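You operate a simulated robot arm through the tools that you are given. There is no shell and no other tool. Be economical: measure what you need, move in short steps, check, and stop when the job is done.

Carry out the task below with a simulated robot arm. There is one attempt and no reset: what you move stays moved.

TASK
Press the teal bush into the bearing block with the screw press.
Fine: down to its flange, which stays on top; block on to the blue rubber pad; leave the press knob turned up and the tray out.

Only the result counts: the job must be done as asked and must still hold three seconds after the hand-in. Knocking over, shifting, dropping, spilling or breaking anything else fails it.

THE ROBOT
A 7-joint arm with a two-finger parallel gripper, fixed in place. Base frame: the origin is at the foot of the arm, x ahead of it, y to its left, z up; the work surface is at about z = 740. Readings come in mm, degrees, newtons and seconds.
With the tool pointing down near the work surface it reaches from about 300 to 680 mm from the base axis. Its first joint turns from -66.0 to 66.0 degrees. Payload 1.57 kg.
The tool frame sits at the grasp point between the pads (the TCP): z along the fingers, y along the line on which they close. The tips reach 30 mm beyond it. The gripper opens to 110 mm. The fingers are 24 mm wide and 12 mm thick; the gripper's body (48 by 112 mm) begins 78 mm behind the TCP.
Orientation is that of the tool frame in the base frame, as [roll, pitch, yaw] about the fixed x, y, z axes, in that order (R = Rz(yaw) Ry(pitch) Rx(roll)). With the fingers straight down and closing along the base's y, the tool's x points along the base's -x, its y along +y and its z along -z.

THE INTERFACE
- The arm moves only by the tool drive_tool. Its argument "targets" is a list of rows, each a list of 3 entries, a list of its own where there are three numbers: the gripper command, from -1 (shut) to 1 (fully open), values between in proportion, then the shift along the tool's x, y, z in units of 25 mm (1.0 is 25 mm), then the turn, a rotation vector about the tool's x, y, z in units of 8 degrees (1.0 is 8 degrees). In form: [[claw, [tx, ty, tz], [wx, wy, wz]], ...]. A call has 1 to 10 rows; each row shifts and turns the commanded pose from where the row before left it, along the tool's axes as they then stand. A call with a number of a shift or a turn outside -1 to 1 is refused whole. Each row takes 0.2 s and may step no farther than 50 mm and 8.6 degrees from the row before; otherwise, or with a gripper value out of range, the whole call is refused. Where a pose cannot be reached the arm comes as near as it can. A force on the tool above 40 N (or 10 N above the force at the start of the call, whichever is more), or a blocked arm, ends the call early, and 0.2 s more pass. The fingers move at their own pace (about 108 mm/s each) and stop on an object; they squeeze with about 24 N. The grip force told is the motor's: it shows also when the fingers shut on nothing. Time passes only in rows, and 0.2 s behind the last, so rows that do not move let the fingers close. It gives the time, the measured TCP pose, the force on the tool (base axes), the opening and the grip force at its end, in the units of the frame above (readings bear some noise), with the torque about the TCP (base axes, N m) and any sound that the robot's microphone picked up, and new pictures: "pictures" is both (left out), scene, wrist or none.
- Cameras (640 x 400 px; columns grow to the right, rows downward): "scene" is fixed at [163.2, -370.8, 1397.4]; the picture's right is [0.84, -0.54, 0.00], its down [-0.26, -0.41, -0.87] and it looks along [0.47, 0.74, -0.49] (base axes); focal length 346 px, centre (320, 200). "wrist" rides on the gripper at [70, 16, -141] in the tool frame; the picture's right is [-0.23, 0.97, 0.00], its down [-0.86, -0.20, -0.48] and it looks along [-0.47, -0.11, 0.88] (tool axes); focal length 222 px, centre (320, 200). There is no depth. A picture from a camera that has moved, and an enlarged one, comes with that camera's place and axes in the base frame and with its lens. The place of the scene camera against the robot may be out by one fixed shift of up to 25 mm in any direction.
- enlarge(camera, box): a new picture of the part [left, top, right, bottom] of that camera's present view, enlarged. The clock stands still meanwhile.
- close_job(): hands the job in; it is judged then, once.

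Work in short steps. Places have to be worked out from the pictures, the camera data and where the tool is seen: move nearer, look again, correct. Check each grasp and each placing, and mend what went wrong. You have 120 turns and 200 pictures in all, those below and enlarged ones among them. Open the gripper and draw the arm clear of the work before you hand the job in, unless the task says otherwise; then end with one line.

The tools are called after ">>>" as name(argument=value, ...) on one line, values as JSON. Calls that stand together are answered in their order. drive_tool: Moves the arm, as the interface text tells. Its arguments: {"type":"object","properties":{"targets":{"type":"array"},"pictures":{"type":"string","enum":["both","scene","wrist","none"]}},"required":["targets"]} The other tools are called the same way: enlarge (camera, box) takes an enlarged picture of a part of a camera's view; close_job () hands the job in.

At the start:

```text
t: 0.0
tool_pos: [424.3, 141.6, 1211.1]
orientation: [-180.0, 0.0, 179.9]
contact_force: [0.9, -0.3, 0.1]
wrist_torque: [0.01, -0.02, 0.01]
gripper_width: 109.8
grip_force: 0.1
```

scene: 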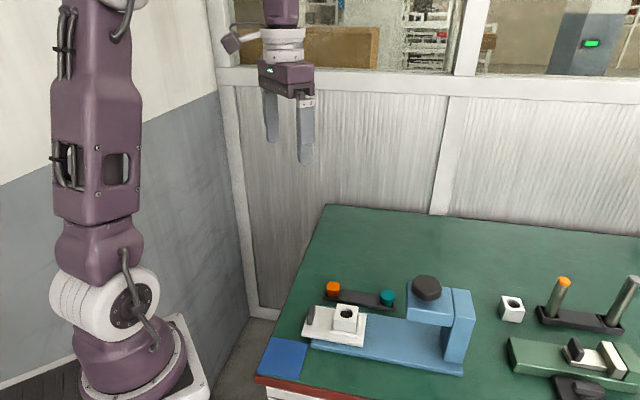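
wrist: 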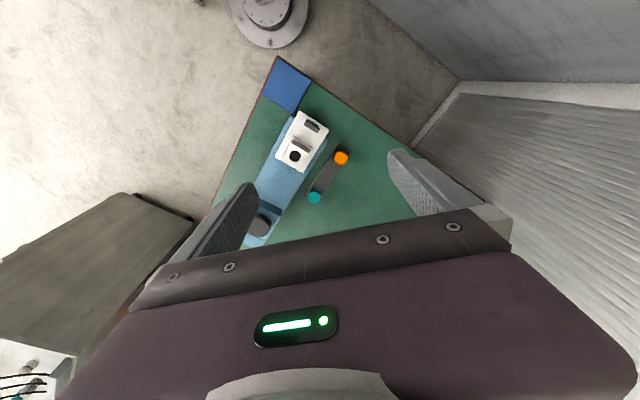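

I start by enlarging the press area in both views to understand the parts.

>>> enlarge(camera="scene", box=[250, 260, 490, 400])

>>> enlarge(camera="wrist", box=[210, 50, 400, 250])

>>> enlarge(camera="scene", box=[480, 260, 640, 400])

```text
2.67 times, centred on (370, 330) of scene
camera zoom: at [163.2, -370.8, 1397.4], right [0.84, -0.54, 0.0], down [-0.26, -0.41, -0.87], along [0.47, 0.74, -0.49], focal length 923 px, centre (187, -147)
```

zoom: 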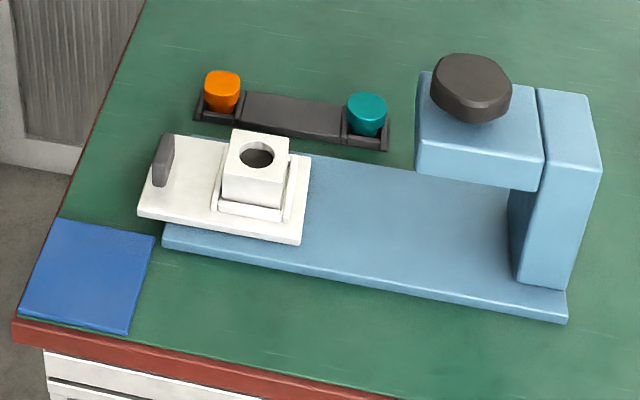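

```text
2.00 times, centred on (305, 150) of wrist
camera zoom: at [353.6, 157.9, 1352.1], right [0.23, 0.97, 0.0], down [0.86, -0.2, 0.48], along [0.47, -0.11, -0.88], focal length 444 px, centre (350, 300)
```

zoom: 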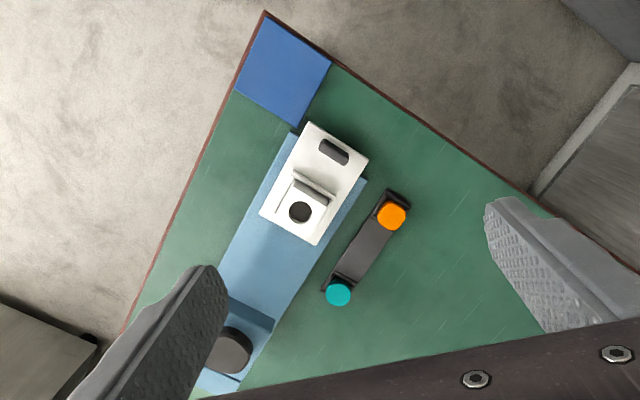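

```text
2.86 times, centred on (560, 330) of scene
camera zoom: at [163.2, -370.8, 1397.4], right [0.84, -0.54, 0.0], down [-0.26, -0.41, -0.87], along [0.47, 0.74, -0.49], focal length 989 px, centre (-366, -171)
```

zoom: 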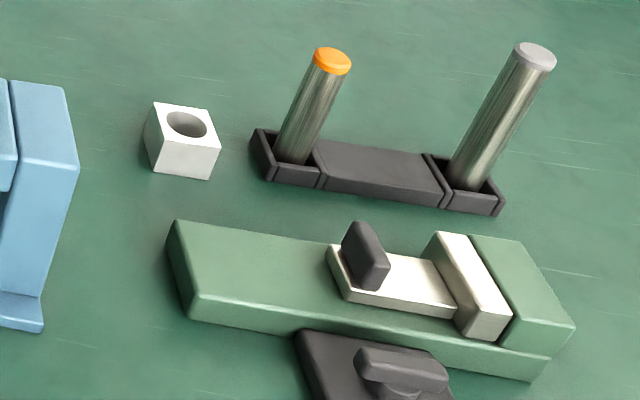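

The block sits on the pulled-out tray near (509, 57), teal bush near (646, 70), and the pad near (346, 76). I move the gripper closer for a better look.

>>> drive_tool(targets=[[1, [-0.3, -0.2, 1], [0, 0, 0]], [1, [-0.3, -0.2, 1], [0, 0, 0]], [1, [-0.3, -0.2, 1], [0, 0, 0]], [1, [-0.3, -0.2, 1], [0, 0, 0]], [1, [-0.3, -0.2, 1], [0, 0, 0]], [1, [-0.3, -0.2, 1], [0, 0, 0]], [1, [-0.3, -0.2, 1], [0, 0, 0]], [1, [-0.3, -0.2, 1], [0, 0, 0]]], pictures="both")

```text
t: 1.8
tool_pos: [483.9, 100.9, 1011.4]
orientation: [-180.0, 0.0, -180.0]
contact_force: [0.3, 0.2, 0.6]
wrist_torque: [-0.04, -0.02, 0.0]
gripper_width: 110.0
grip_force: 0.1
camera wrist: at [413.5, 117.9, 1152.1], right [0.23, 0.97, 0.0], down [0.86, -0.2, 0.48], along [0.47, -0.11, -0.88], focal length 222 px, centre (320, 200)
```

scene: 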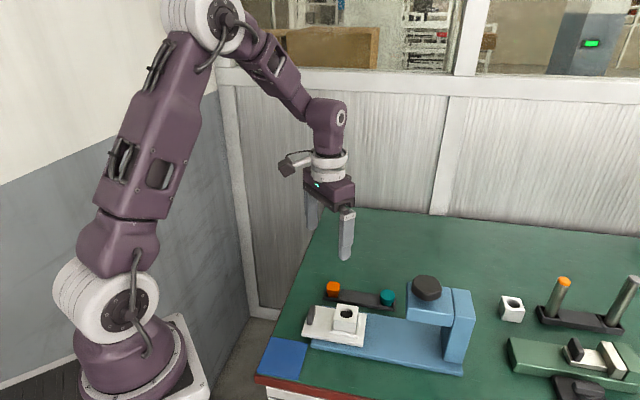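
wrist: 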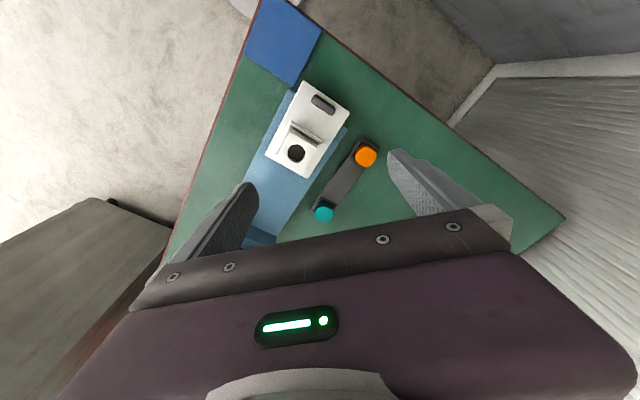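

>>> enlarge(camera="wrist", box=[240, 70, 400, 250])

```text
2.22 times, centred on (320, 160) of wrist
camera zoom: at [413.5, 117.9, 1152.1], right [0.23, 0.97, 0.0], down [0.86, -0.2, 0.48], along [0.47, -0.11, -0.88], focal length 494 px, centre (320, 289)
```

zoom: 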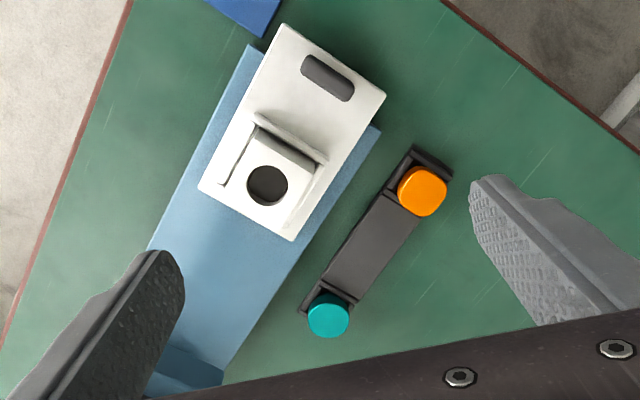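

I move above the teal bush and turn the tool 42° so the fingers close across the press/holder axis.

>>> drive_tool(targets=[[1, [-0.98, -0.18, 0.46], [0, 0, 0]], [1, [-0.98, -0.18, 0.46], [0, 0, 0]], [1, [-0.98, -0.18, 0.46], [0, 0, 0]], [1, [-0.98, -0.18, 0.46], [0, 0, 0]], [1, [-0.98, -0.18, 0.46], [0, 0, 0]], [1, [-0.98, -0.18, 0.46], [0, 0, 0]], [1, [-0.45, -0.1, 0.46], [0, 0, 0.5]]], pictures="none")

>>> drive_tool(targets=[[1, [0, 0, 0], [0, 0, 1]], [1, [0, 0, 0], [0, 0, 1]], [1, [0, 0, 0], [0, 0, 1]], [1, [0, 0, 0], [0, 0, 1]], [1, [0, 0, 0], [0, 0, 0.75]], [1, [0, 0, 0], [0, 0, 0]]], pictures="both")

```text
t: 3.4
tool_pos: [642.5, 72.9, 931.5]
orientation: [180.0, 0.1, 176.0]
contact_force: [0.3, -0.2, -0.7]
wrist_torque: [0.02, -0.02, 0.02]
gripper_width: 110.2
grip_force: 0.1
```

```text
t: 4.8
tool_pos: [643.5, 72.7, 931.3]
orientation: [180.0, 0.1, 138.0]
contact_force: [-0.3, -0.1, -0.8]
wrist_torque: [0.03, 0.02, 0.01]
gripper_width: 109.8
grip_force: 0.0
camera wrist: at [600.8, 131.7, 1071.5], right [0.82, 0.57, 0.0], down [0.5, -0.72, 0.48], along [0.27, -0.39, -0.88], focal length 222 px, centre (320, 200)
```

scene: 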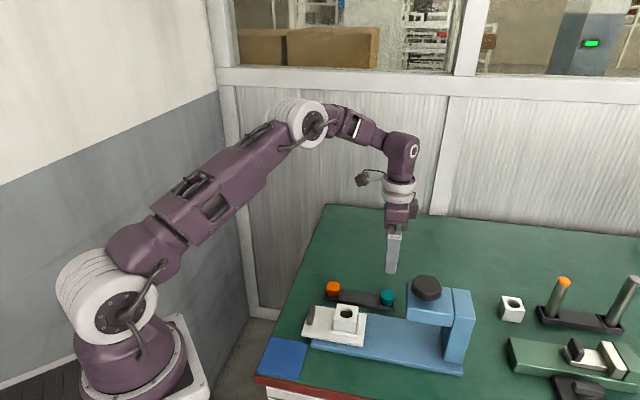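
wrist: 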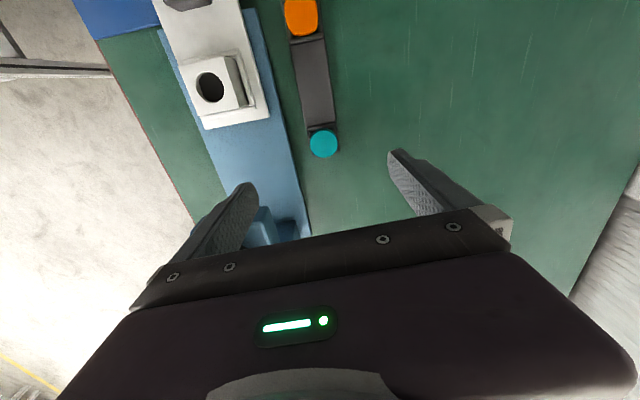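

>>> enlarge(camera="wrist", box=[270, 80, 370, 180])

>>> enlarge(camera="scene", box=[310, 270, 410, 340])

>>> enlarge(camera="scene", box=[395, 265, 495, 385])

```text
4.00 times, centred on (320, 130) of wrist
camera zoom: at [600.8, 131.7, 1071.5], right [0.82, 0.57, 0.0], down [0.5, -0.72, 0.48], along [0.27, -0.39, -0.88], focal length 888 px, centre (320, 480)
```

zoom: 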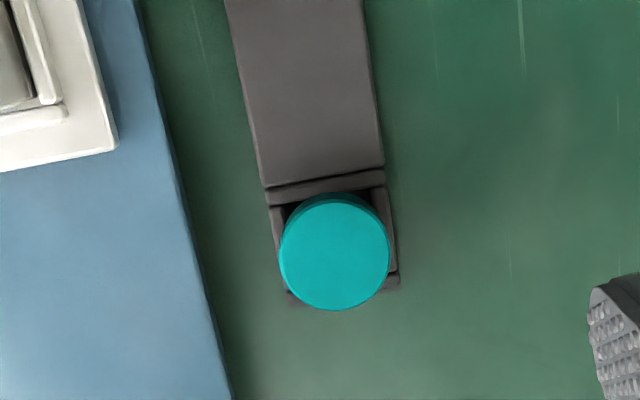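

```text
5.71 times, centred on (360, 305) of scene
camera zoom: at [163.2, -370.8, 1397.4], right [0.84, -0.54, 0.0], down [-0.26, -0.41, -0.87], along [0.47, 0.74, -0.49], focal length 1979 px, centre (91, -400)
```

zoom: 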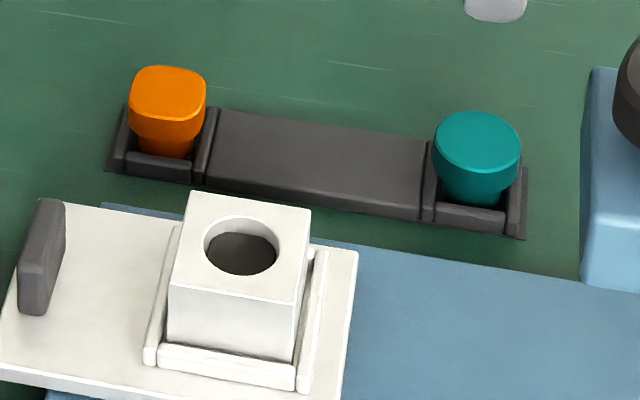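

```text
3.33 times, centred on (445, 325) of scene
camera zoom: at [163.2, -370.8, 1397.4], right [0.84, -0.54, 0.0], down [-0.26, -0.41, -0.87], along [0.47, 0.74, -0.49], focal length 1154 px, centre (-97, -217)
```

zoom: 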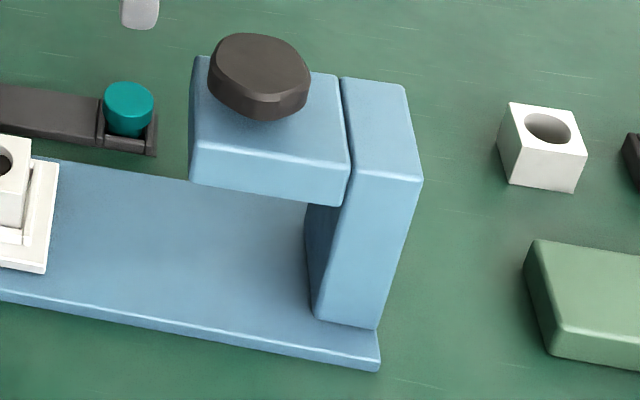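

Bush flange is about 37 mm wide, centre near (647, 72.5). I narrow the gripper to about 65 mm and descend partway.

>>> drive_tool(targets=[[0.2, [-0.1, 0.09, 0.8], [0, 0, 0]], [0.2, [0, 0, 0.8], [0, 0, 0]], [0.2, [0, 0, 0.8], [0, 0, 0]], [0.2, [0, 0, 0.8], [0, 0, 0]], [0.2, [0, 0, 0.6], [0, 0, 0]], [0.2, [0, 0, 0], [0, 0, 0]]], pictures="both")

>>> enlarge(camera="wrist", box=[240, 80, 400, 240])

>>> enlarge(camera="scene", box=[340, 230, 440, 330])

```text
t: 6.2
tool_pos: [646.6, 72.8, 836.6]
orientation: [-180.0, 0.0, 138.0]
contact_force: [0.2, -0.2, 0.0]
wrist_torque: [0.03, 0.02, 0.0]
gripper_width: 66.0
grip_force: 0.2
camera wrist: at [604.7, 131.9, 976.7], right [0.82, 0.57, 0.0], down [0.5, -0.72, 0.48], along [0.27, -0.39, -0.88], focal length 222 px, centre (320, 200)
```

scene: 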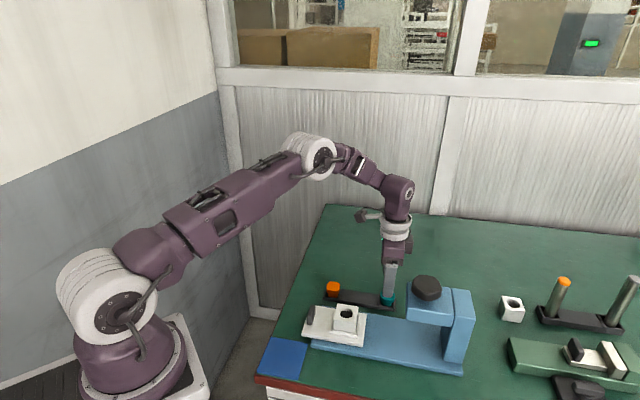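
wrist: 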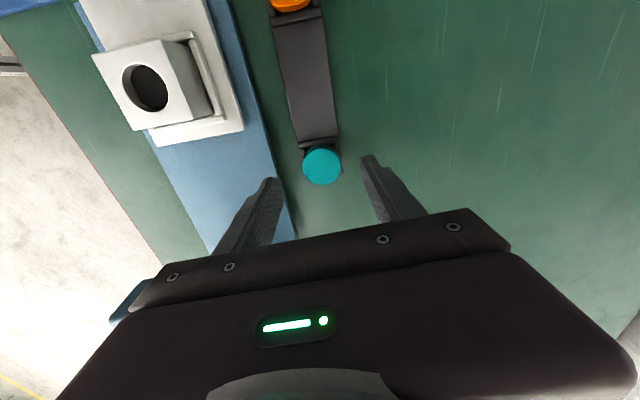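

```text
2.50 times, centred on (320, 160) of wrist
camera zoom: at [604.7, 131.9, 976.7], right [0.82, 0.57, 0.0], down [0.5, -0.72, 0.48], along [0.27, -0.39, -0.88], focal length 555 px, centre (320, 300)
```

zoom: 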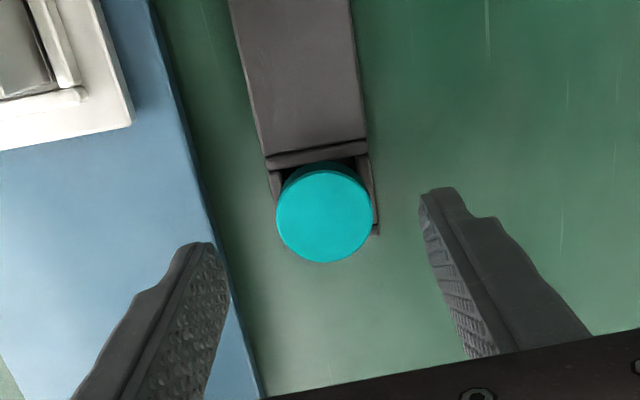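

```text
4.00 times, centred on (390, 280) of scene
camera zoom: at [163.2, -370.8, 1397.4], right [0.84, -0.54, 0.0], down [-0.26, -0.41, -0.87], along [0.47, 0.74, -0.49], focal length 1385 px, centre (40, -120)
```

zoom: 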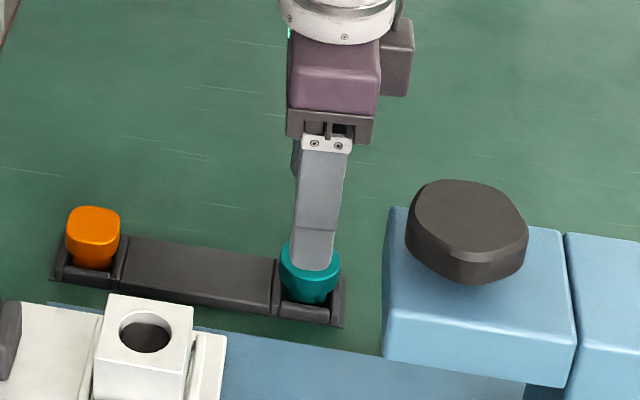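

Flange top comes out near z 773. I descend so the tips sit at about z 762 and close.

>>> drive_tool(targets=[[0.2, [0, 0.03, 0.6], [0, 0, 0]], [0.2, [0, 0, 0.6], [0, 0, 0]], [0.2, [0, 0, 0.58], [0, 0, 0]], [0.2, [0, 0, 0], [0, 0, 0]]], pictures="scene")

>>> enlarge(camera="scene", box=[360, 270, 420, 320])

>>> enlarge(camera="wrist", box=[260, 120, 380, 240])

```text
t: 7.2
tool_pos: [647.5, 71.9, 792.7]
orientation: [179.9, 0.0, 138.0]
contact_force: [0.8, -0.4, 0.5]
wrist_torque: [-0.01, 0.02, 0.01]
gripper_width: 65.9
grip_force: 0.0
```

scene: 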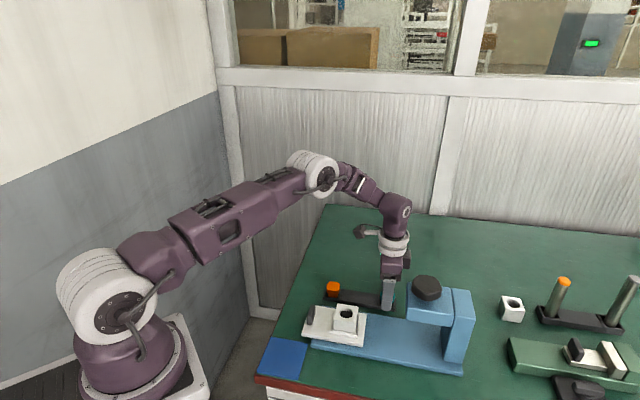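

```text
8.00 times, centred on (390, 295) of scene
camera zoom: at [163.2, -370.8, 1397.4], right [0.84, -0.54, 0.0], down [-0.26, -0.41, -0.87], along [0.47, 0.74, -0.49], focal length 2770 px, centre (-240, -560)
```

zoom: 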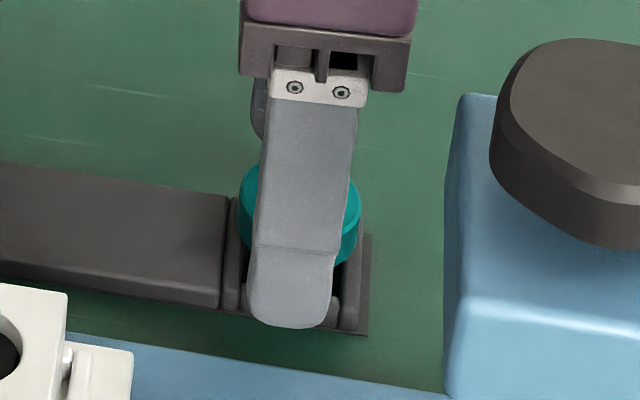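

```text
3.33 times, centred on (320, 180) of wrist
camera zoom: at [604.8, 131.6, 932.5], right [0.82, 0.57, 0.0], down [0.5, -0.72, 0.48], along [0.27, -0.39, -0.88], focal length 740 px, centre (320, 267)
```

zoom: 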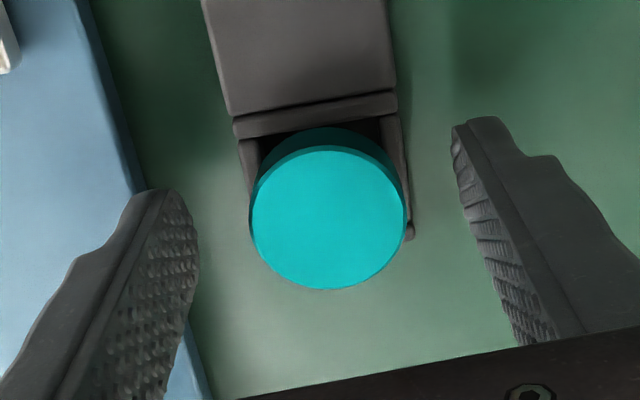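

The flange is about 2 mm ahead and 1 mm sideways of the grasp centre; I correct that and close.

>>> drive_tool(targets=[[0.2, [-0.09, 0.05, 0], [0, 0, 0]], [-0.3, [0, 0, 0], [0, 0, 0]], [-1, [0, 0, 0], [0, 0, 0]], [-1, [0, 0, 0], [0, 0, 0]]], pictures="wrist")

```text
t: 8.2
tool_pos: [650.3, 72.3, 791.7]
orientation: [-180.0, 0.0, 138.1]
contact_force: [-0.8, -0.5, 0.2]
wrist_torque: [0.02, 0.02, 0.02]
gripper_width: 36.2
grip_force: 24.0
camera wrist: at [607.4, 131.0, 932.2], right [0.82, 0.57, 0.0], down [0.5, -0.72, 0.48], along [0.27, -0.39, -0.88], focal length 222 px, centre (320, 200)
```

wrist: 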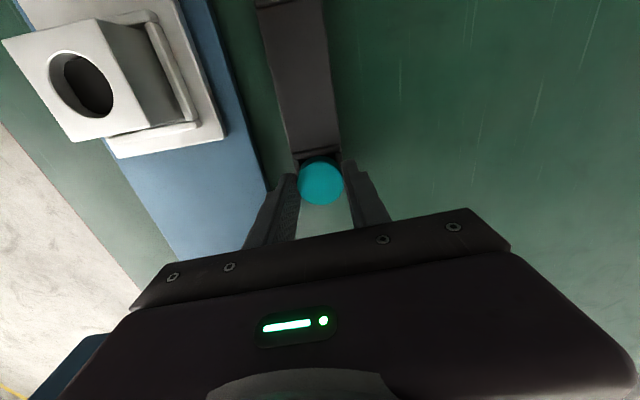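

Gripped at 36 mm. I lift the bush straight up about 90 mm and look at it.

>>> drive_tool(targets=[[-1, [0, 0, -0.6], [0, 0, 0]], [-1, [0, 0, -0.8], [0, 0, 0]], [-1, [0, 0, -0.8], [0, 0, 0]], [-1, [0, 0, -0.8], [0, 0, 0]], [-1, [0, 0, -0.8], [0, 0, 0]], [-1, [0, 0, 0], [0, 0, 0]]], pictures="wrist")

>>> enlarge(camera="scene", box=[365, 230, 425, 280])

>>> enlarge(camera="wrist", box=[140, 0, 360, 220])

```text
t: 9.6
tool_pos: [648.9, 72.8, 886.7]
orientation: [-180.0, -0.1, 138.1]
contact_force: [-0.2, 0.4, -1.0]
wrist_torque: [-0.01, 0.0, -0.02]
gripper_width: 36.6
grip_force: 24.4
camera wrist: at [606.6, 132.0, 1027.0], right [0.82, 0.57, 0.0], down [0.5, -0.72, 0.48], along [0.27, -0.39, -0.88], focal length 222 px, centre (320, 200)
```

wrist: 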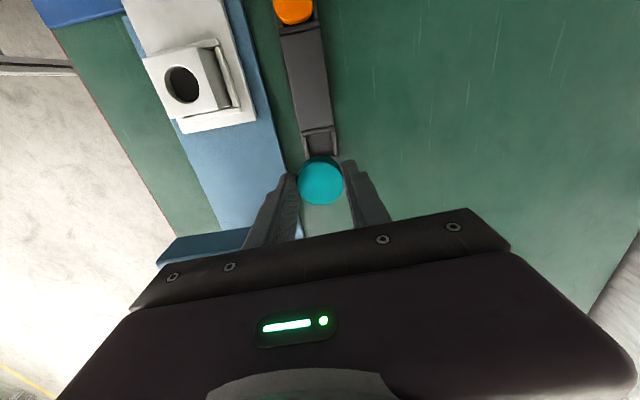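

```text
8.00 times, centred on (395, 255) of scene
camera zoom: at [163.2, -370.8, 1397.4], right [0.84, -0.54, 0.0], down [-0.26, -0.41, -0.87], along [0.47, 0.74, -0.49], focal length 2770 px, centre (-280, -240)
```

zoom: 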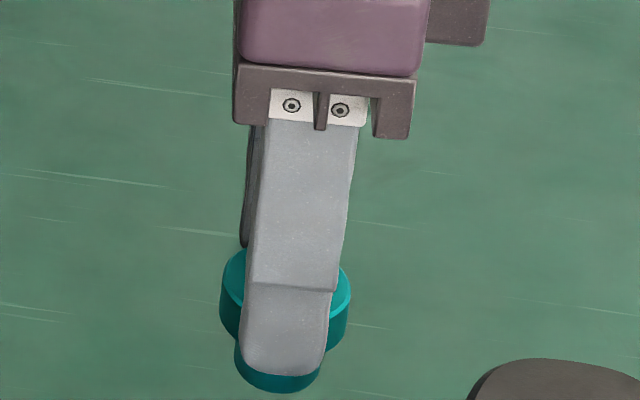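

```text
1.82 times, centred on (250, 110) of wrist
camera zoom: at [606.6, 132.0, 1027.0], right [0.82, 0.57, 0.0], down [0.5, -0.72, 0.48], along [0.27, -0.39, -0.88], focal length 404 px, centre (447, 364)
```

zoom: 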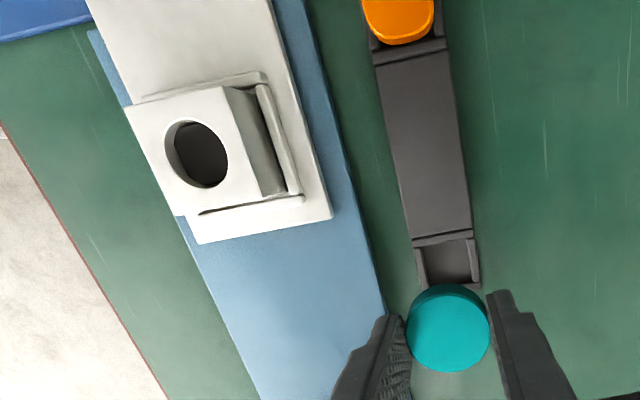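

The bush is held level with its body pointing down. I carry it above the block's hole, estimated at (508, 57) with its top near z 803.

>>> drive_tool(targets=[[-1, [0.75, -0.85, 0], [0, 0, 0]], [-1, [0.75, -0.85, 0], [0, 0, 0]], [-1, [0.75, -0.85, 0], [0, 0, 0]], [-1, [0.75, -0.85, 0], [0, 0, 0]], [-1, [0.75, -0.85, 0], [0, 0, 0]], [-1, [0, 0, 0], [0, 0, 0]]], pictures="both")

>>> enlarge(camera="wrist", box=[240, 80, 400, 220])

>>> enlarge(camera="scene", box=[300, 260, 390, 350])

```text
t: 11.0
tool_pos: [510.1, 55.8, 887.1]
orientation: [180.0, 0.0, 138.0]
contact_force: [0.5, -0.7, 0.1]
wrist_torque: [0.01, 0.06, -0.02]
gripper_width: 36.3
grip_force: 23.9
camera wrist: at [467.1, 114.9, 1026.3], right [0.82, 0.57, 0.0], down [0.5, -0.72, 0.48], along [0.27, -0.39, -0.88], focal length 222 px, centre (320, 200)
```

scene: 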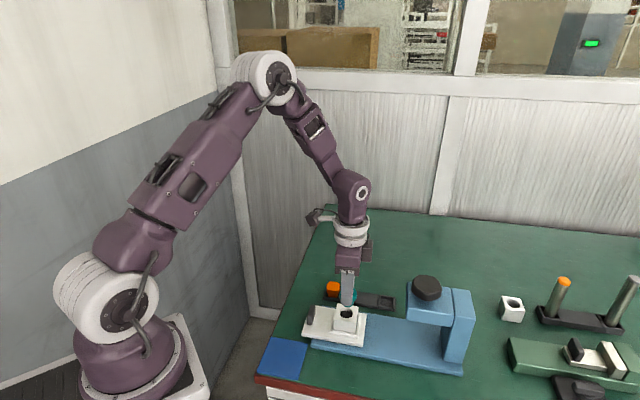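
wrist: 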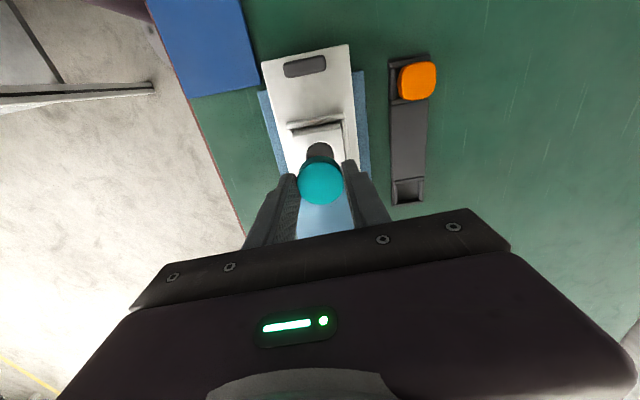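

```text
2.86 times, centred on (320, 150) of wrist
camera zoom: at [467.1, 114.9, 1026.3], right [0.82, 0.57, 0.0], down [0.5, -0.72, 0.48], along [0.27, -0.39, -0.88], focal length 635 px, centre (320, 343)
```

zoom: 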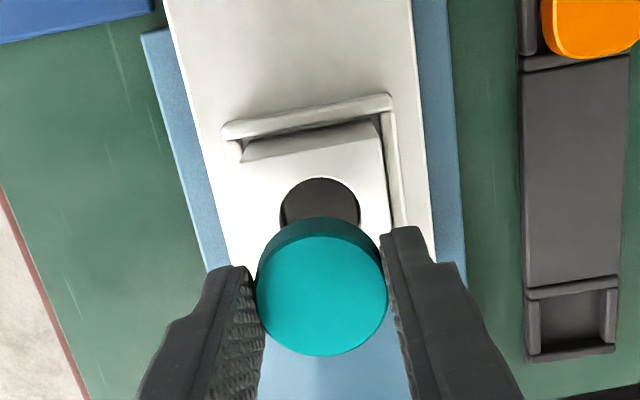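

```text
4.44 times, centred on (345, 305) of scene
camera zoom: at [163.2, -370.8, 1397.4], right [0.84, -0.54, 0.0], down [-0.26, -0.41, -0.87], along [0.47, 0.74, -0.49], focal length 1539 px, centre (209, -267)
```

zoom: 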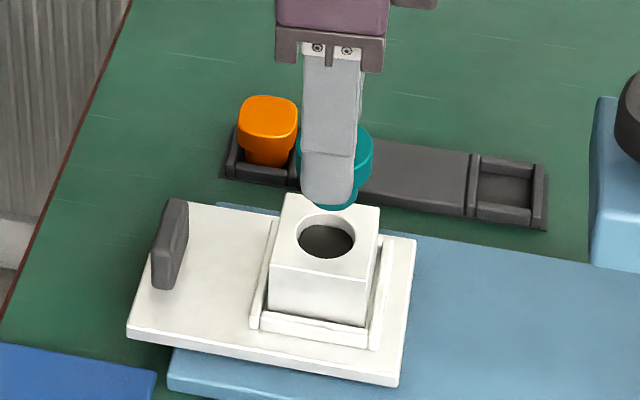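

Alignment looks within about 2 mm. I descend 24 mm and check the clearance and centring again.

>>> drive_tool(targets=[[-1, [0, 0, 0.5], [0, 0, 0]], [-1, [0, 0, 0.5], [0, 0, 0]], [-1, [0, 0, 0], [0, 0, 0]]], pictures="none")

>>> enlarge(camera="wrist", box=[260, 100, 380, 220])

>>> enlarge(camera="scene", box=[320, 280, 370, 340])

```text
t: 11.8
tool_pos: [508.7, 56.1, 862.3]
orientation: [-180.0, 0.0, 137.9]
contact_force: [0.0, 0.0, -1.3]
wrist_torque: [-0.01, -0.01, 0.01]
gripper_width: 36.6
grip_force: 24.2
```

```text
3.33 times, centred on (320, 160) of wrist
camera zoom: at [466.2, 114.7, 1002.1], right [0.82, 0.57, 0.0], down [0.5, -0.72, 0.48], along [0.27, -0.39, -0.88], focal length 740 px, centre (320, 333)
```

zoom: 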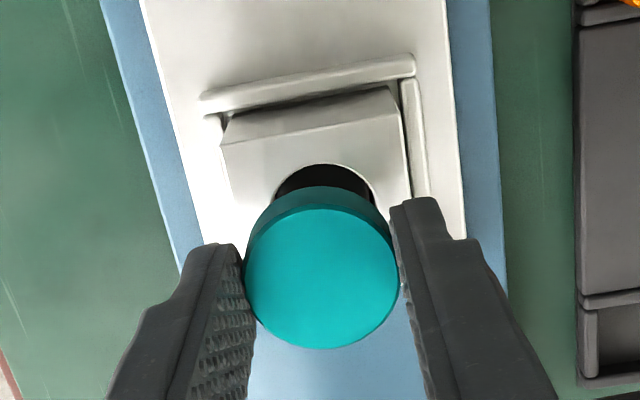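

```text
6.67 times, centred on (345, 310) of scene
camera zoom: at [163.2, -370.8, 1397.4], right [0.84, -0.54, 0.0], down [-0.26, -0.41, -0.87], along [0.47, 0.74, -0.49], focal length 2308 px, centre (153, -533)
```

zoom: 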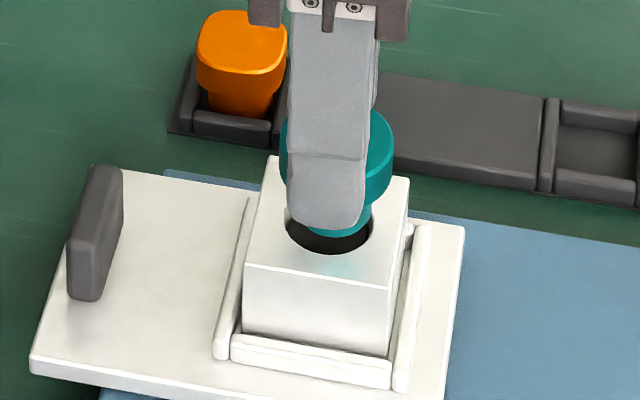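

The bush sits about 7 mm above the block and about 1.5 mm too far toward the press. I correct that and lower gently, watching force.

>>> drive_tool(targets=[[-1, [0.06, 0.03, 0], [0, 0, 0]], [-1, [0, 0, 0.16], [0, 0, 0]], [-1, [0, 0, 0], [0, 0, 0]]], pictures="none")

>>> enlarge(camera="wrist", box=[260, 100, 380, 220])

>>> enlarge(camera="scene", box=[320, 290, 370, 340])

```text
t: 12.6
tool_pos: [508.2, 58.0, 857.0]
orientation: [-180.0, -0.1, 138.0]
contact_force: [0.4, -0.4, -0.5]
wrist_torque: [-0.01, -0.01, -0.03]
gripper_width: 36.5
grip_force: 24.3
```

```text
3.33 times, centred on (320, 160) of wrist
camera zoom: at [465.9, 117.1, 998.3], right [0.82, 0.57, 0.0], down [0.5, -0.72, 0.48], along [0.27, -0.39, -0.88], focal length 740 px, centre (320, 333)
```

zoom: 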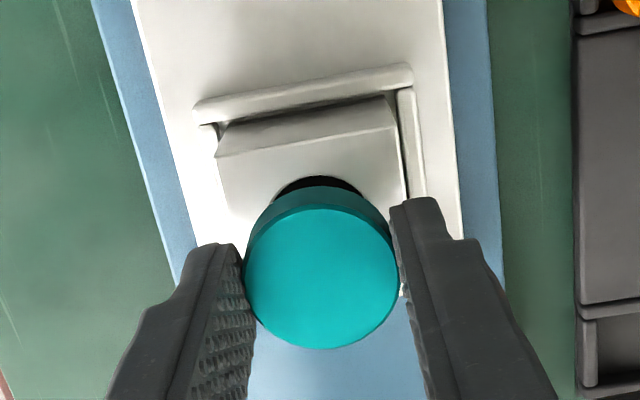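

```text
8.00 times, centred on (345, 315) of scene
camera zoom: at [163.2, -370.8, 1397.4], right [0.84, -0.54, 0.0], down [-0.26, -0.41, -0.87], along [0.47, 0.74, -0.49], focal length 2770 px, centre (120, -720)
```

zoom: 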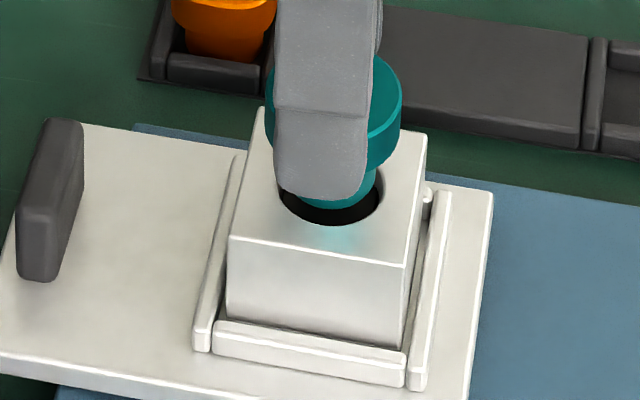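

Slightly overshot sideways; I correct back about 0.7 mm and lower in small steps to contact.

>>> drive_tool(targets=[[-1, [0, -0.03, 0], [0, 0, 0]], [-1, [0, 0, 0.08], [0, 0, 0]], [-1, [0, 0, 0.08], [0, 0, 0]], [-1, [0, 0, 0], [0, 0, 0]]], pictures="none")

>>> enlarge(camera="scene", box=[320, 290, 370, 340])

```text
t: 13.6
tool_pos: [506.6, 56.9, 852.9]
orientation: [-180.0, 0.0, 137.9]
contact_force: [0.2, 0.1, -0.7]
wrist_torque: [0.03, 0.0, 0.01]
gripper_width: 36.5
grip_force: 23.9
```

```text
8.00 times, centred on (345, 315) of scene
camera zoom: at [163.2, -370.8, 1397.4], right [0.84, -0.54, 0.0], down [-0.26, -0.41, -0.87], along [0.47, 0.74, -0.49], focal length 2770 px, centre (120, -720)
```

zoom: 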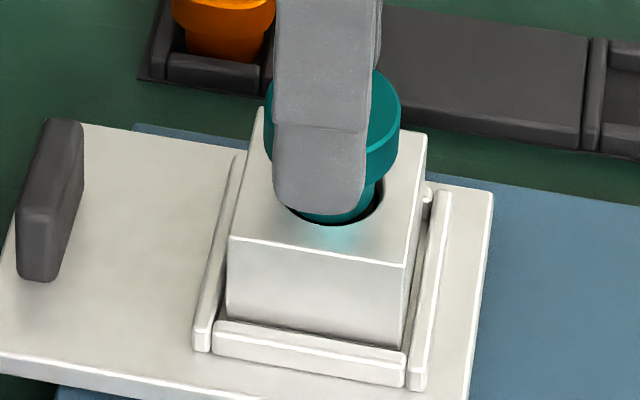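

Bush looks concentric with the hole and at its mouth. I continue down in 2 mm steps.

>>> drive_tool(targets=[[-1, [0, 0, 0.08], [0, 0, 0]], [-1, [0, 0, 0.08], [0, 0, 0]], [-1, [0, 0, 0], [0, 0, 0]]], pictures="none")

>>> enlarge(camera="scene", box=[320, 290, 370, 340])

>>> enlarge(camera="wrist", box=[260, 100, 380, 220])

```text
t: 14.4
tool_pos: [507.7, 57.6, 849.5]
orientation: [-180.0, 0.1, 138.1]
contact_force: [0.3, -0.5, -0.5]
wrist_torque: [0.01, 0.01, 0.04]
gripper_width: 36.2
grip_force: 23.5
```

```text
8.00 times, centred on (345, 315) of scene
camera zoom: at [163.2, -370.8, 1397.4], right [0.84, -0.54, 0.0], down [-0.26, -0.41, -0.87], along [0.47, 0.74, -0.49], focal length 2770 px, centre (120, -720)
```

zoom: 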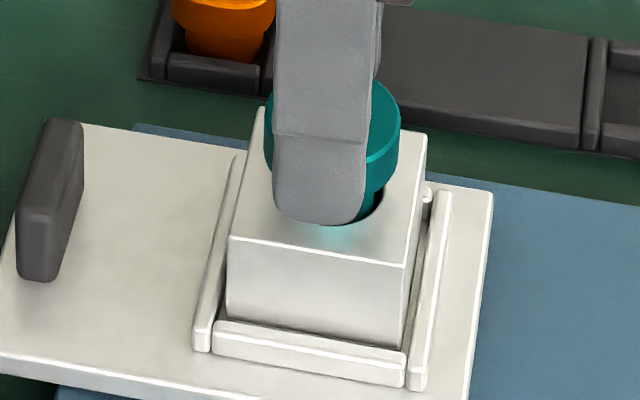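

```text
3.33 times, centred on (320, 160) of wrist
camera zoom: at [465.0, 115.9, 990.4], right [0.82, 0.57, 0.0], down [0.5, -0.72, 0.48], along [0.27, -0.39, -0.88], focal length 740 px, centre (320, 333)
```

zoom: 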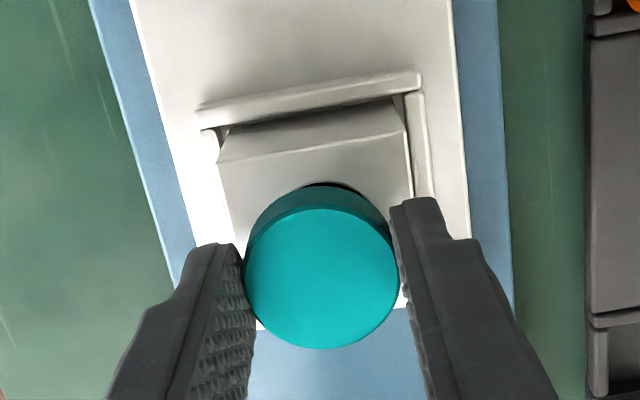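

No contact force and the body appears to be entering the hole. I keep lowering.

>>> drive_tool(targets=[[-1, [0, 0, 0.08], [0, 0, 0]], [-1, [0, 0, 0.08], [0, 0, 0]], [-1, [0, 0, 0], [0, 0, 0]]], pictures="none")

>>> enlarge(camera="scene", box=[320, 290, 370, 340])

```text
t: 15.2
tool_pos: [507.5, 56.8, 846.0]
orientation: [-180.0, 0.0, 138.1]
contact_force: [0.9, -0.5, 10.5]
wrist_torque: [-0.02, 0.0, -0.02]
gripper_width: 36.1
grip_force: 24.5
```

```text
8.00 times, centred on (345, 315) of scene
camera zoom: at [163.0, -370.8, 1397.4], right [0.84, -0.54, 0.0], down [-0.26, -0.41, -0.87], along [0.47, 0.74, -0.49], focal length 2770 px, centre (120, -720)
```

zoom: 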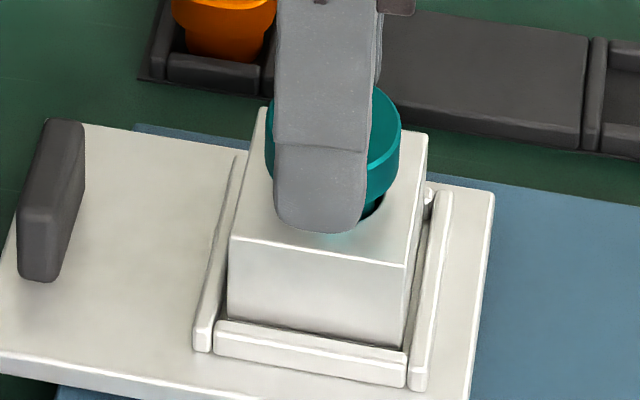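

Contact of about 10 N with no torque. I zoom hard to see whether the body is in the hole.

>>> enlarge(camera="scene", box=[334, 300, 358, 322])

>>> enlarge(camera="wrist", box=[285, 120, 355, 190])

```text
16.00 times, centred on (346, 311) of scene
camera zoom: at [163.0, -370.8, 1397.4], right [0.84, -0.54, 0.0], down [-0.26, -0.41, -0.87], along [0.47, 0.74, -0.49], focal length 5540 px, centre (-96, -1576)
```

zoom: 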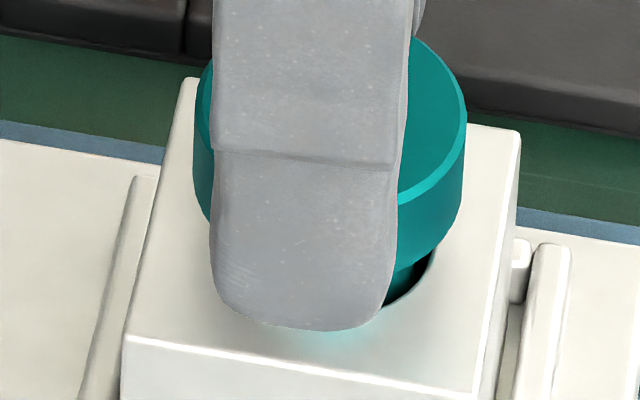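

```text
5.71 times, centred on (320, 155) of wrist
camera zoom: at [465.2, 116.0, 986.9], right [0.82, 0.57, 0.0], down [0.5, -0.72, 0.48], along [0.27, -0.39, -0.88], focal length 1269 px, centre (320, 457)
```

zoom: 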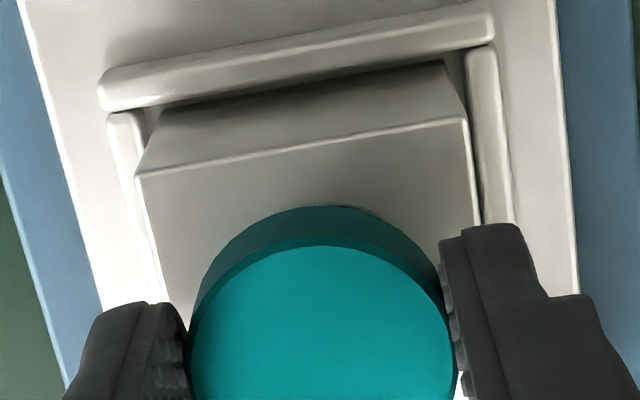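

The body is about 6 mm into the hole with the flange some 8 mm above the block, resting on the interference fit. I release and retreat upward.

>>> drive_tool(targets=[[-0.2, [0, 0, -0.03], [0, 0, 0]], [0, [0, 0, 0], [0, 0, 0]], [0.1, [0, 0, 0], [0, 0, 0]], [0.1, [0, 0, -0.8], [0, 0, 0]], [0.1, [0, 0, -1], [0, 0, 0]], [0.1, [0, 0, -1], [0, 0, 0]], [0.1, [0, 0, 0], [0, 0, 0]]], pictures="wrist")

>>> enlarge(camera="scene", box=[300, 270, 390, 350])

```text
t: 16.8
tool_pos: [506.7, 57.6, 916.8]
orientation: [180.0, -0.1, 138.0]
contact_force: [0.4, 0.3, -0.4]
wrist_torque: [-0.01, 0.01, 0.03]
gripper_width: 60.8
grip_force: 0.1
camera wrist: at [464.5, 117.2, 1056.8], right [0.82, 0.57, 0.0], down [0.5, -0.72, 0.48], along [0.27, -0.39, -0.88], focal length 222 px, centre (320, 200)
```

wrist: 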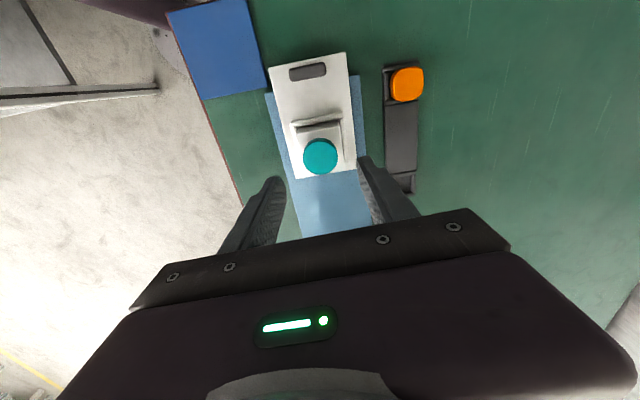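

```text
5.00 times, centred on (345, 310) of scene
camera zoom: at [163.2, -370.8, 1397.4], right [0.84, -0.54, 0.0], down [-0.26, -0.41, -0.87], along [0.47, 0.74, -0.49], focal length 1731 px, centre (195, -350)
```

zoom: 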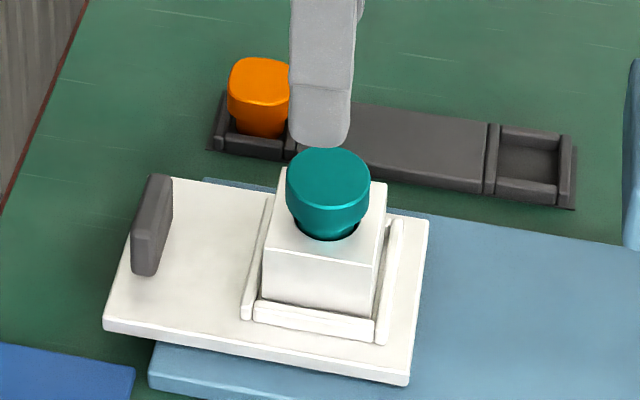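

The bush stands in the bore. Next the tray handle, judged near (450, 116): I move above it with the fingers opened wider.

>>> drive_tool(targets=[[0.5, [0.8, 0.05, 0], [0, 0, 0]], [0.5, [0.8, 0.05, 0], [0, 0, 0]], [0.5, [0.8, 0.05, 0], [0, 0, 0]], [0.5, [0.8, 0.05, 0.8], [0, 0, 0]], [0.5, [0, 0, 0.9], [0, 0, 0]], [0.5, [0, 0, 0], [0, 0, 0]]], pictures="both")

>>> enlarge(camera="wrist", box=[240, 90, 400, 250])

>>> enlarge(camera="scene", box=[290, 260, 380, 350])

```text
t: 18.2
tool_pos: [451.2, 116.1, 873.2]
orientation: [-180.0, 0.0, 138.1]
contact_force: [0.8, -0.3, -0.2]
wrist_torque: [-0.03, 0.01, 0.03]
gripper_width: 82.6
grip_force: 0.1
camera wrist: at [409.0, 175.3, 1013.7], right [0.82, 0.57, 0.0], down [0.5, -0.72, 0.48], along [0.27, -0.39, -0.88], focal length 222 px, centre (320, 200)
```

scene: 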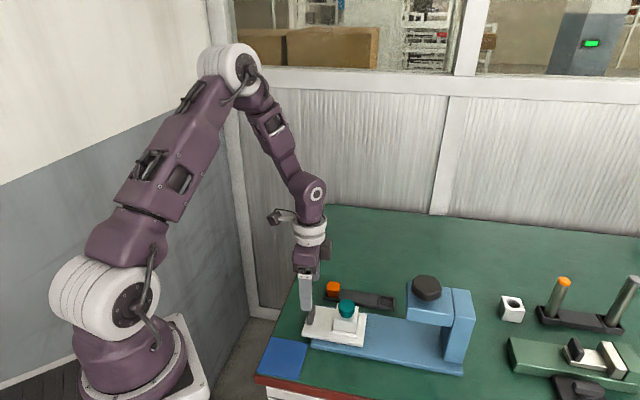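
wrist: 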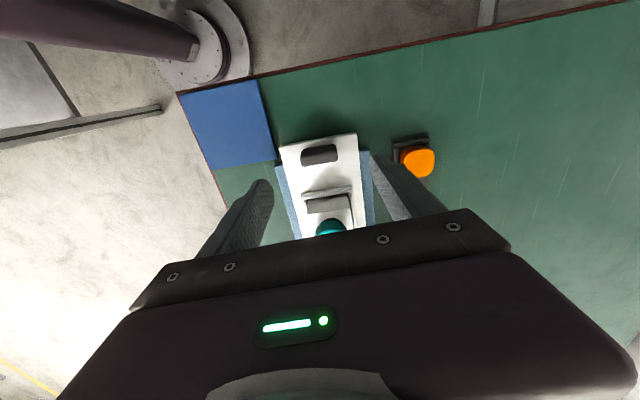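

```text
2.50 times, centred on (320, 170) of wrist
camera zoom: at [409.0, 175.3, 1013.7], right [0.82, 0.57, 0.0], down [0.5, -0.72, 0.48], along [0.27, -0.39, -0.88], focal length 555 px, centre (320, 275)
```

zoom: 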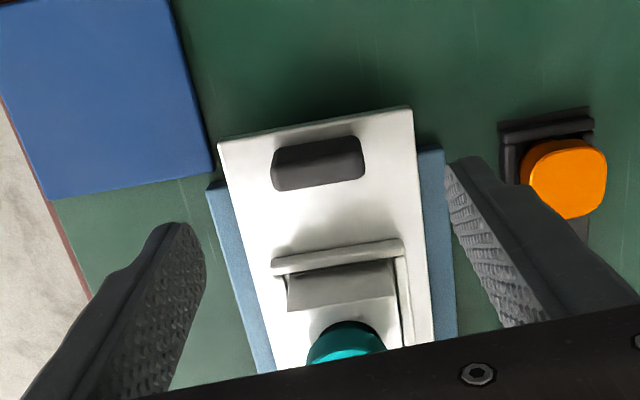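

```text
4.44 times, centred on (335, 305) of scene
camera zoom: at [163.2, -370.8, 1397.4], right [0.84, -0.54, 0.0], down [-0.26, -0.41, -0.87], along [0.47, 0.74, -0.49], focal length 1539 px, centre (253, -267)
```

zoom: 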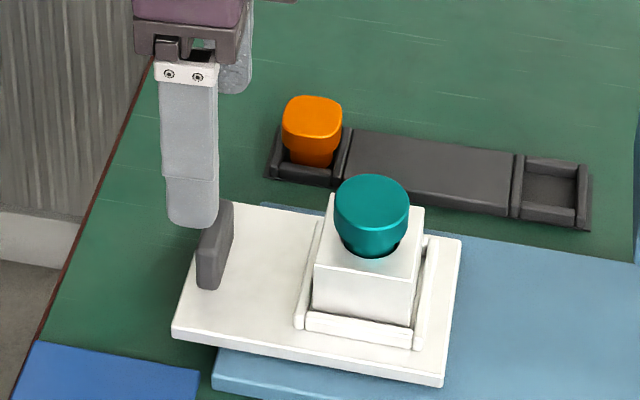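

The handle is centred between the fingers (within about 2 mm). I lower to straddle it and close.

>>> drive_tool(targets=[[0.5, [0.06, 0, 0.8], [0, 0, 0]], [0.5, [0, 0, 0.8], [0, 0, 0]], [0.5, [0, 0, 0.8], [0, 0, 0]], [0.5, [0, 0, 0.2], [0, 0, 0]], [0.5, [0, 0, 0], [0, 0, 0]]], pictures="wrist")

>>> enlarge(camera="scene", box=[290, 270, 370, 350])

```text
t: 19.4
tool_pos: [451.5, 116.0, 808.1]
orientation: [180.0, -0.1, 138.0]
contact_force: [-0.4, 0.3, 0.2]
wrist_torque: [-0.01, 0.01, 0.0]
gripper_width: 82.6
grip_force: 0.1
camera wrist: at [408.2, 175.1, 949.1], right [0.82, 0.57, 0.0], down [0.5, -0.72, 0.48], along [0.27, -0.39, -0.88], focal length 222 px, centre (320, 200)
```

wrist: 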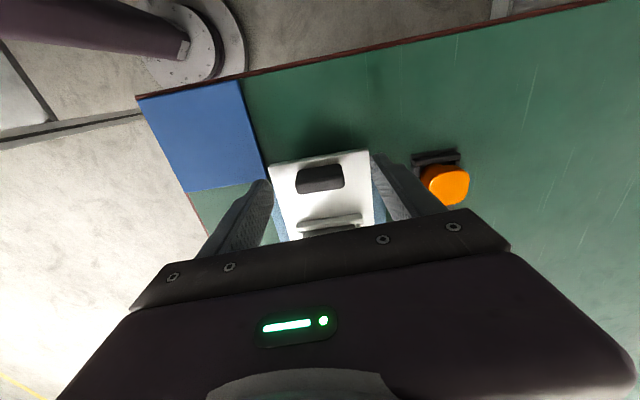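

```text
5.00 times, centred on (330, 310) of scene
camera zoom: at [163.2, -370.8, 1397.4], right [0.84, -0.54, 0.0], down [-0.26, -0.41, -0.87], along [0.47, 0.74, -0.49], focal length 1731 px, centre (270, -350)
```

zoom: 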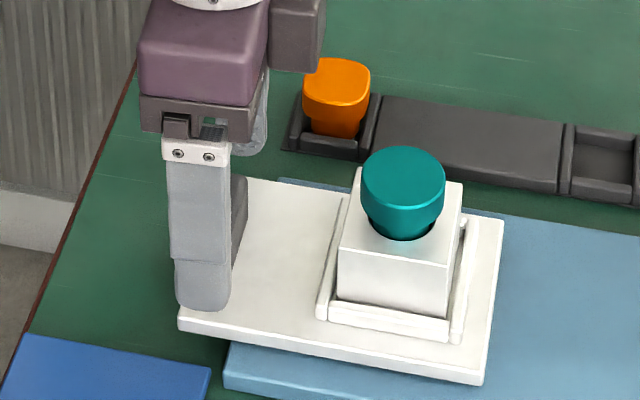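

Height is fine with the tab between the fingers. I close on it.

>>> drive_tool(targets=[[0, [-0.08, 0, 0], [0, 0, 0]], [-1, [0, 0, 0], [0, 0, 0]], [-1, [0, 0, 0], [0, 0, 0]], [-1, [0, 0, 0], [0, 0, 0]]], pictures="none")

```text
t: 20.4
tool_pos: [452.5, 114.0, 809.4]
orientation: [180.0, 0.0, 137.9]
contact_force: [-2.5, -2.3, -0.4]
wrist_torque: [0.03, 0.13, -0.33]
gripper_width: 40.3
grip_force: 44.9
```

Gripped the tab at 40 mm. I push the tray along the press axis 60 mm slowly and check that it follows.

>>> drive_tool(targets=[[-1, [-0.2, 0, 0], [0, 0, 0]], [-1, [-0.3, 0, 0], [0, 0, 0]], [-1, [-0.4, 0, 0], [0, 0, 0]], [-1, [-0.4, 0, 0], [0, 0, 0]], [-1, [-0.4, 0, 0], [0, 0, 0]], [-1, [-0.4, 0, 0], [0, 0, 0]], [-1, [-0.3, 0, 0], [0, 0, 0]]], pictures="scene")

>>> enlarge(camera="scene", box=[290, 260, 480, 380])

```text
t: 22.0
tool_pos: [494.0, 71.4, 809.4]
orientation: [-179.6, -0.1, 137.9]
contact_force: [-23.6, -22.7, 9.6]
wrist_torque: [-0.9, -0.27, -0.56]
gripper_width: 40.1
grip_force: 45.1
```

scene: 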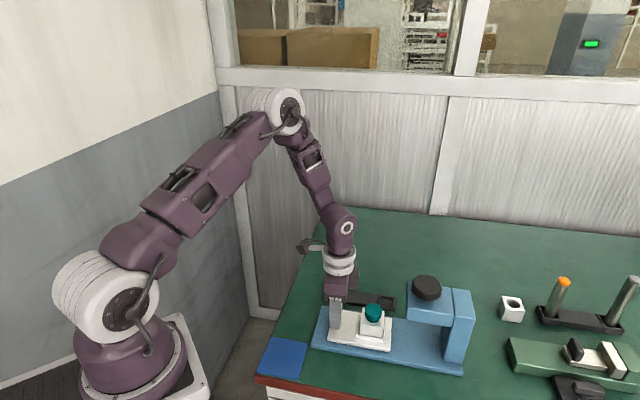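

```text
3.33 times, centred on (385, 320) of scene
camera zoom: at [162.5, -371.3, 1397.3], right [0.84, -0.54, 0.0], down [-0.26, -0.41, -0.87], along [0.47, 0.74, -0.49], focal length 1154 px, centre (103, -200)
```

zoom: 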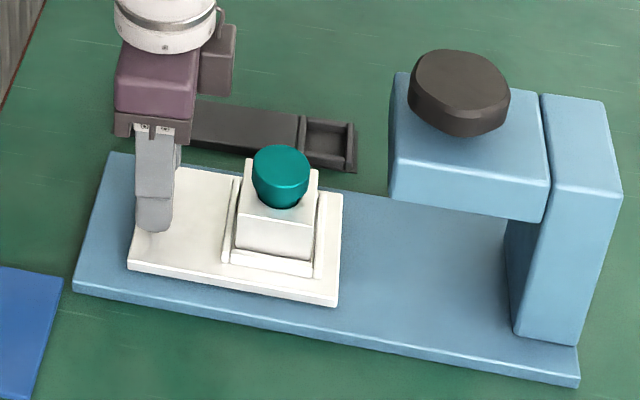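

Tray follows, but the lateral force shows the slide axis is about 3.7° off my heading (true axis ≈ -45.7°). I relieve the offset, align the yaw, then continue.

>>> drive_tool(targets=[[-1, [0, -0.15, 0], [0, 0, 0]], [-1, [0, 0, 0], [0, 0, 0.46]], [-1, [0, 0, 0], [0, 0, 0]]], pictures="none")

>>> drive_tool(targets=[[-1, [-0.3, 0, 0], [0, 0, 0]], [-1, [-0.4, 0, 0], [0, 0, 0]], [-1, [-0.4, 0, 0], [0, 0, 0]], [-1, [-0.3, 0, 0], [0, 0, 0]], [-1, [0, 0, 0], [0, 0, 0]]], pictures="none")

```text
t: 22.8
tool_pos: [494.1, 72.0, 809.5]
orientation: [-180.0, 0.0, 134.6]
contact_force: [-3.9, -3.1, -9.7]
wrist_torque: [-0.44, 0.09, 1.17]
gripper_width: 39.4
grip_force: 44.5
```

```text
t: 24.0
tool_pos: [519.7, 46.2, 809.1]
orientation: [179.9, 0.0, 134.3]
contact_force: [9.1, 7.9, -16.7]
wrist_torque: [0.62, 0.87, 0.15]
gripper_width: 39.5
grip_force: 45.0
```

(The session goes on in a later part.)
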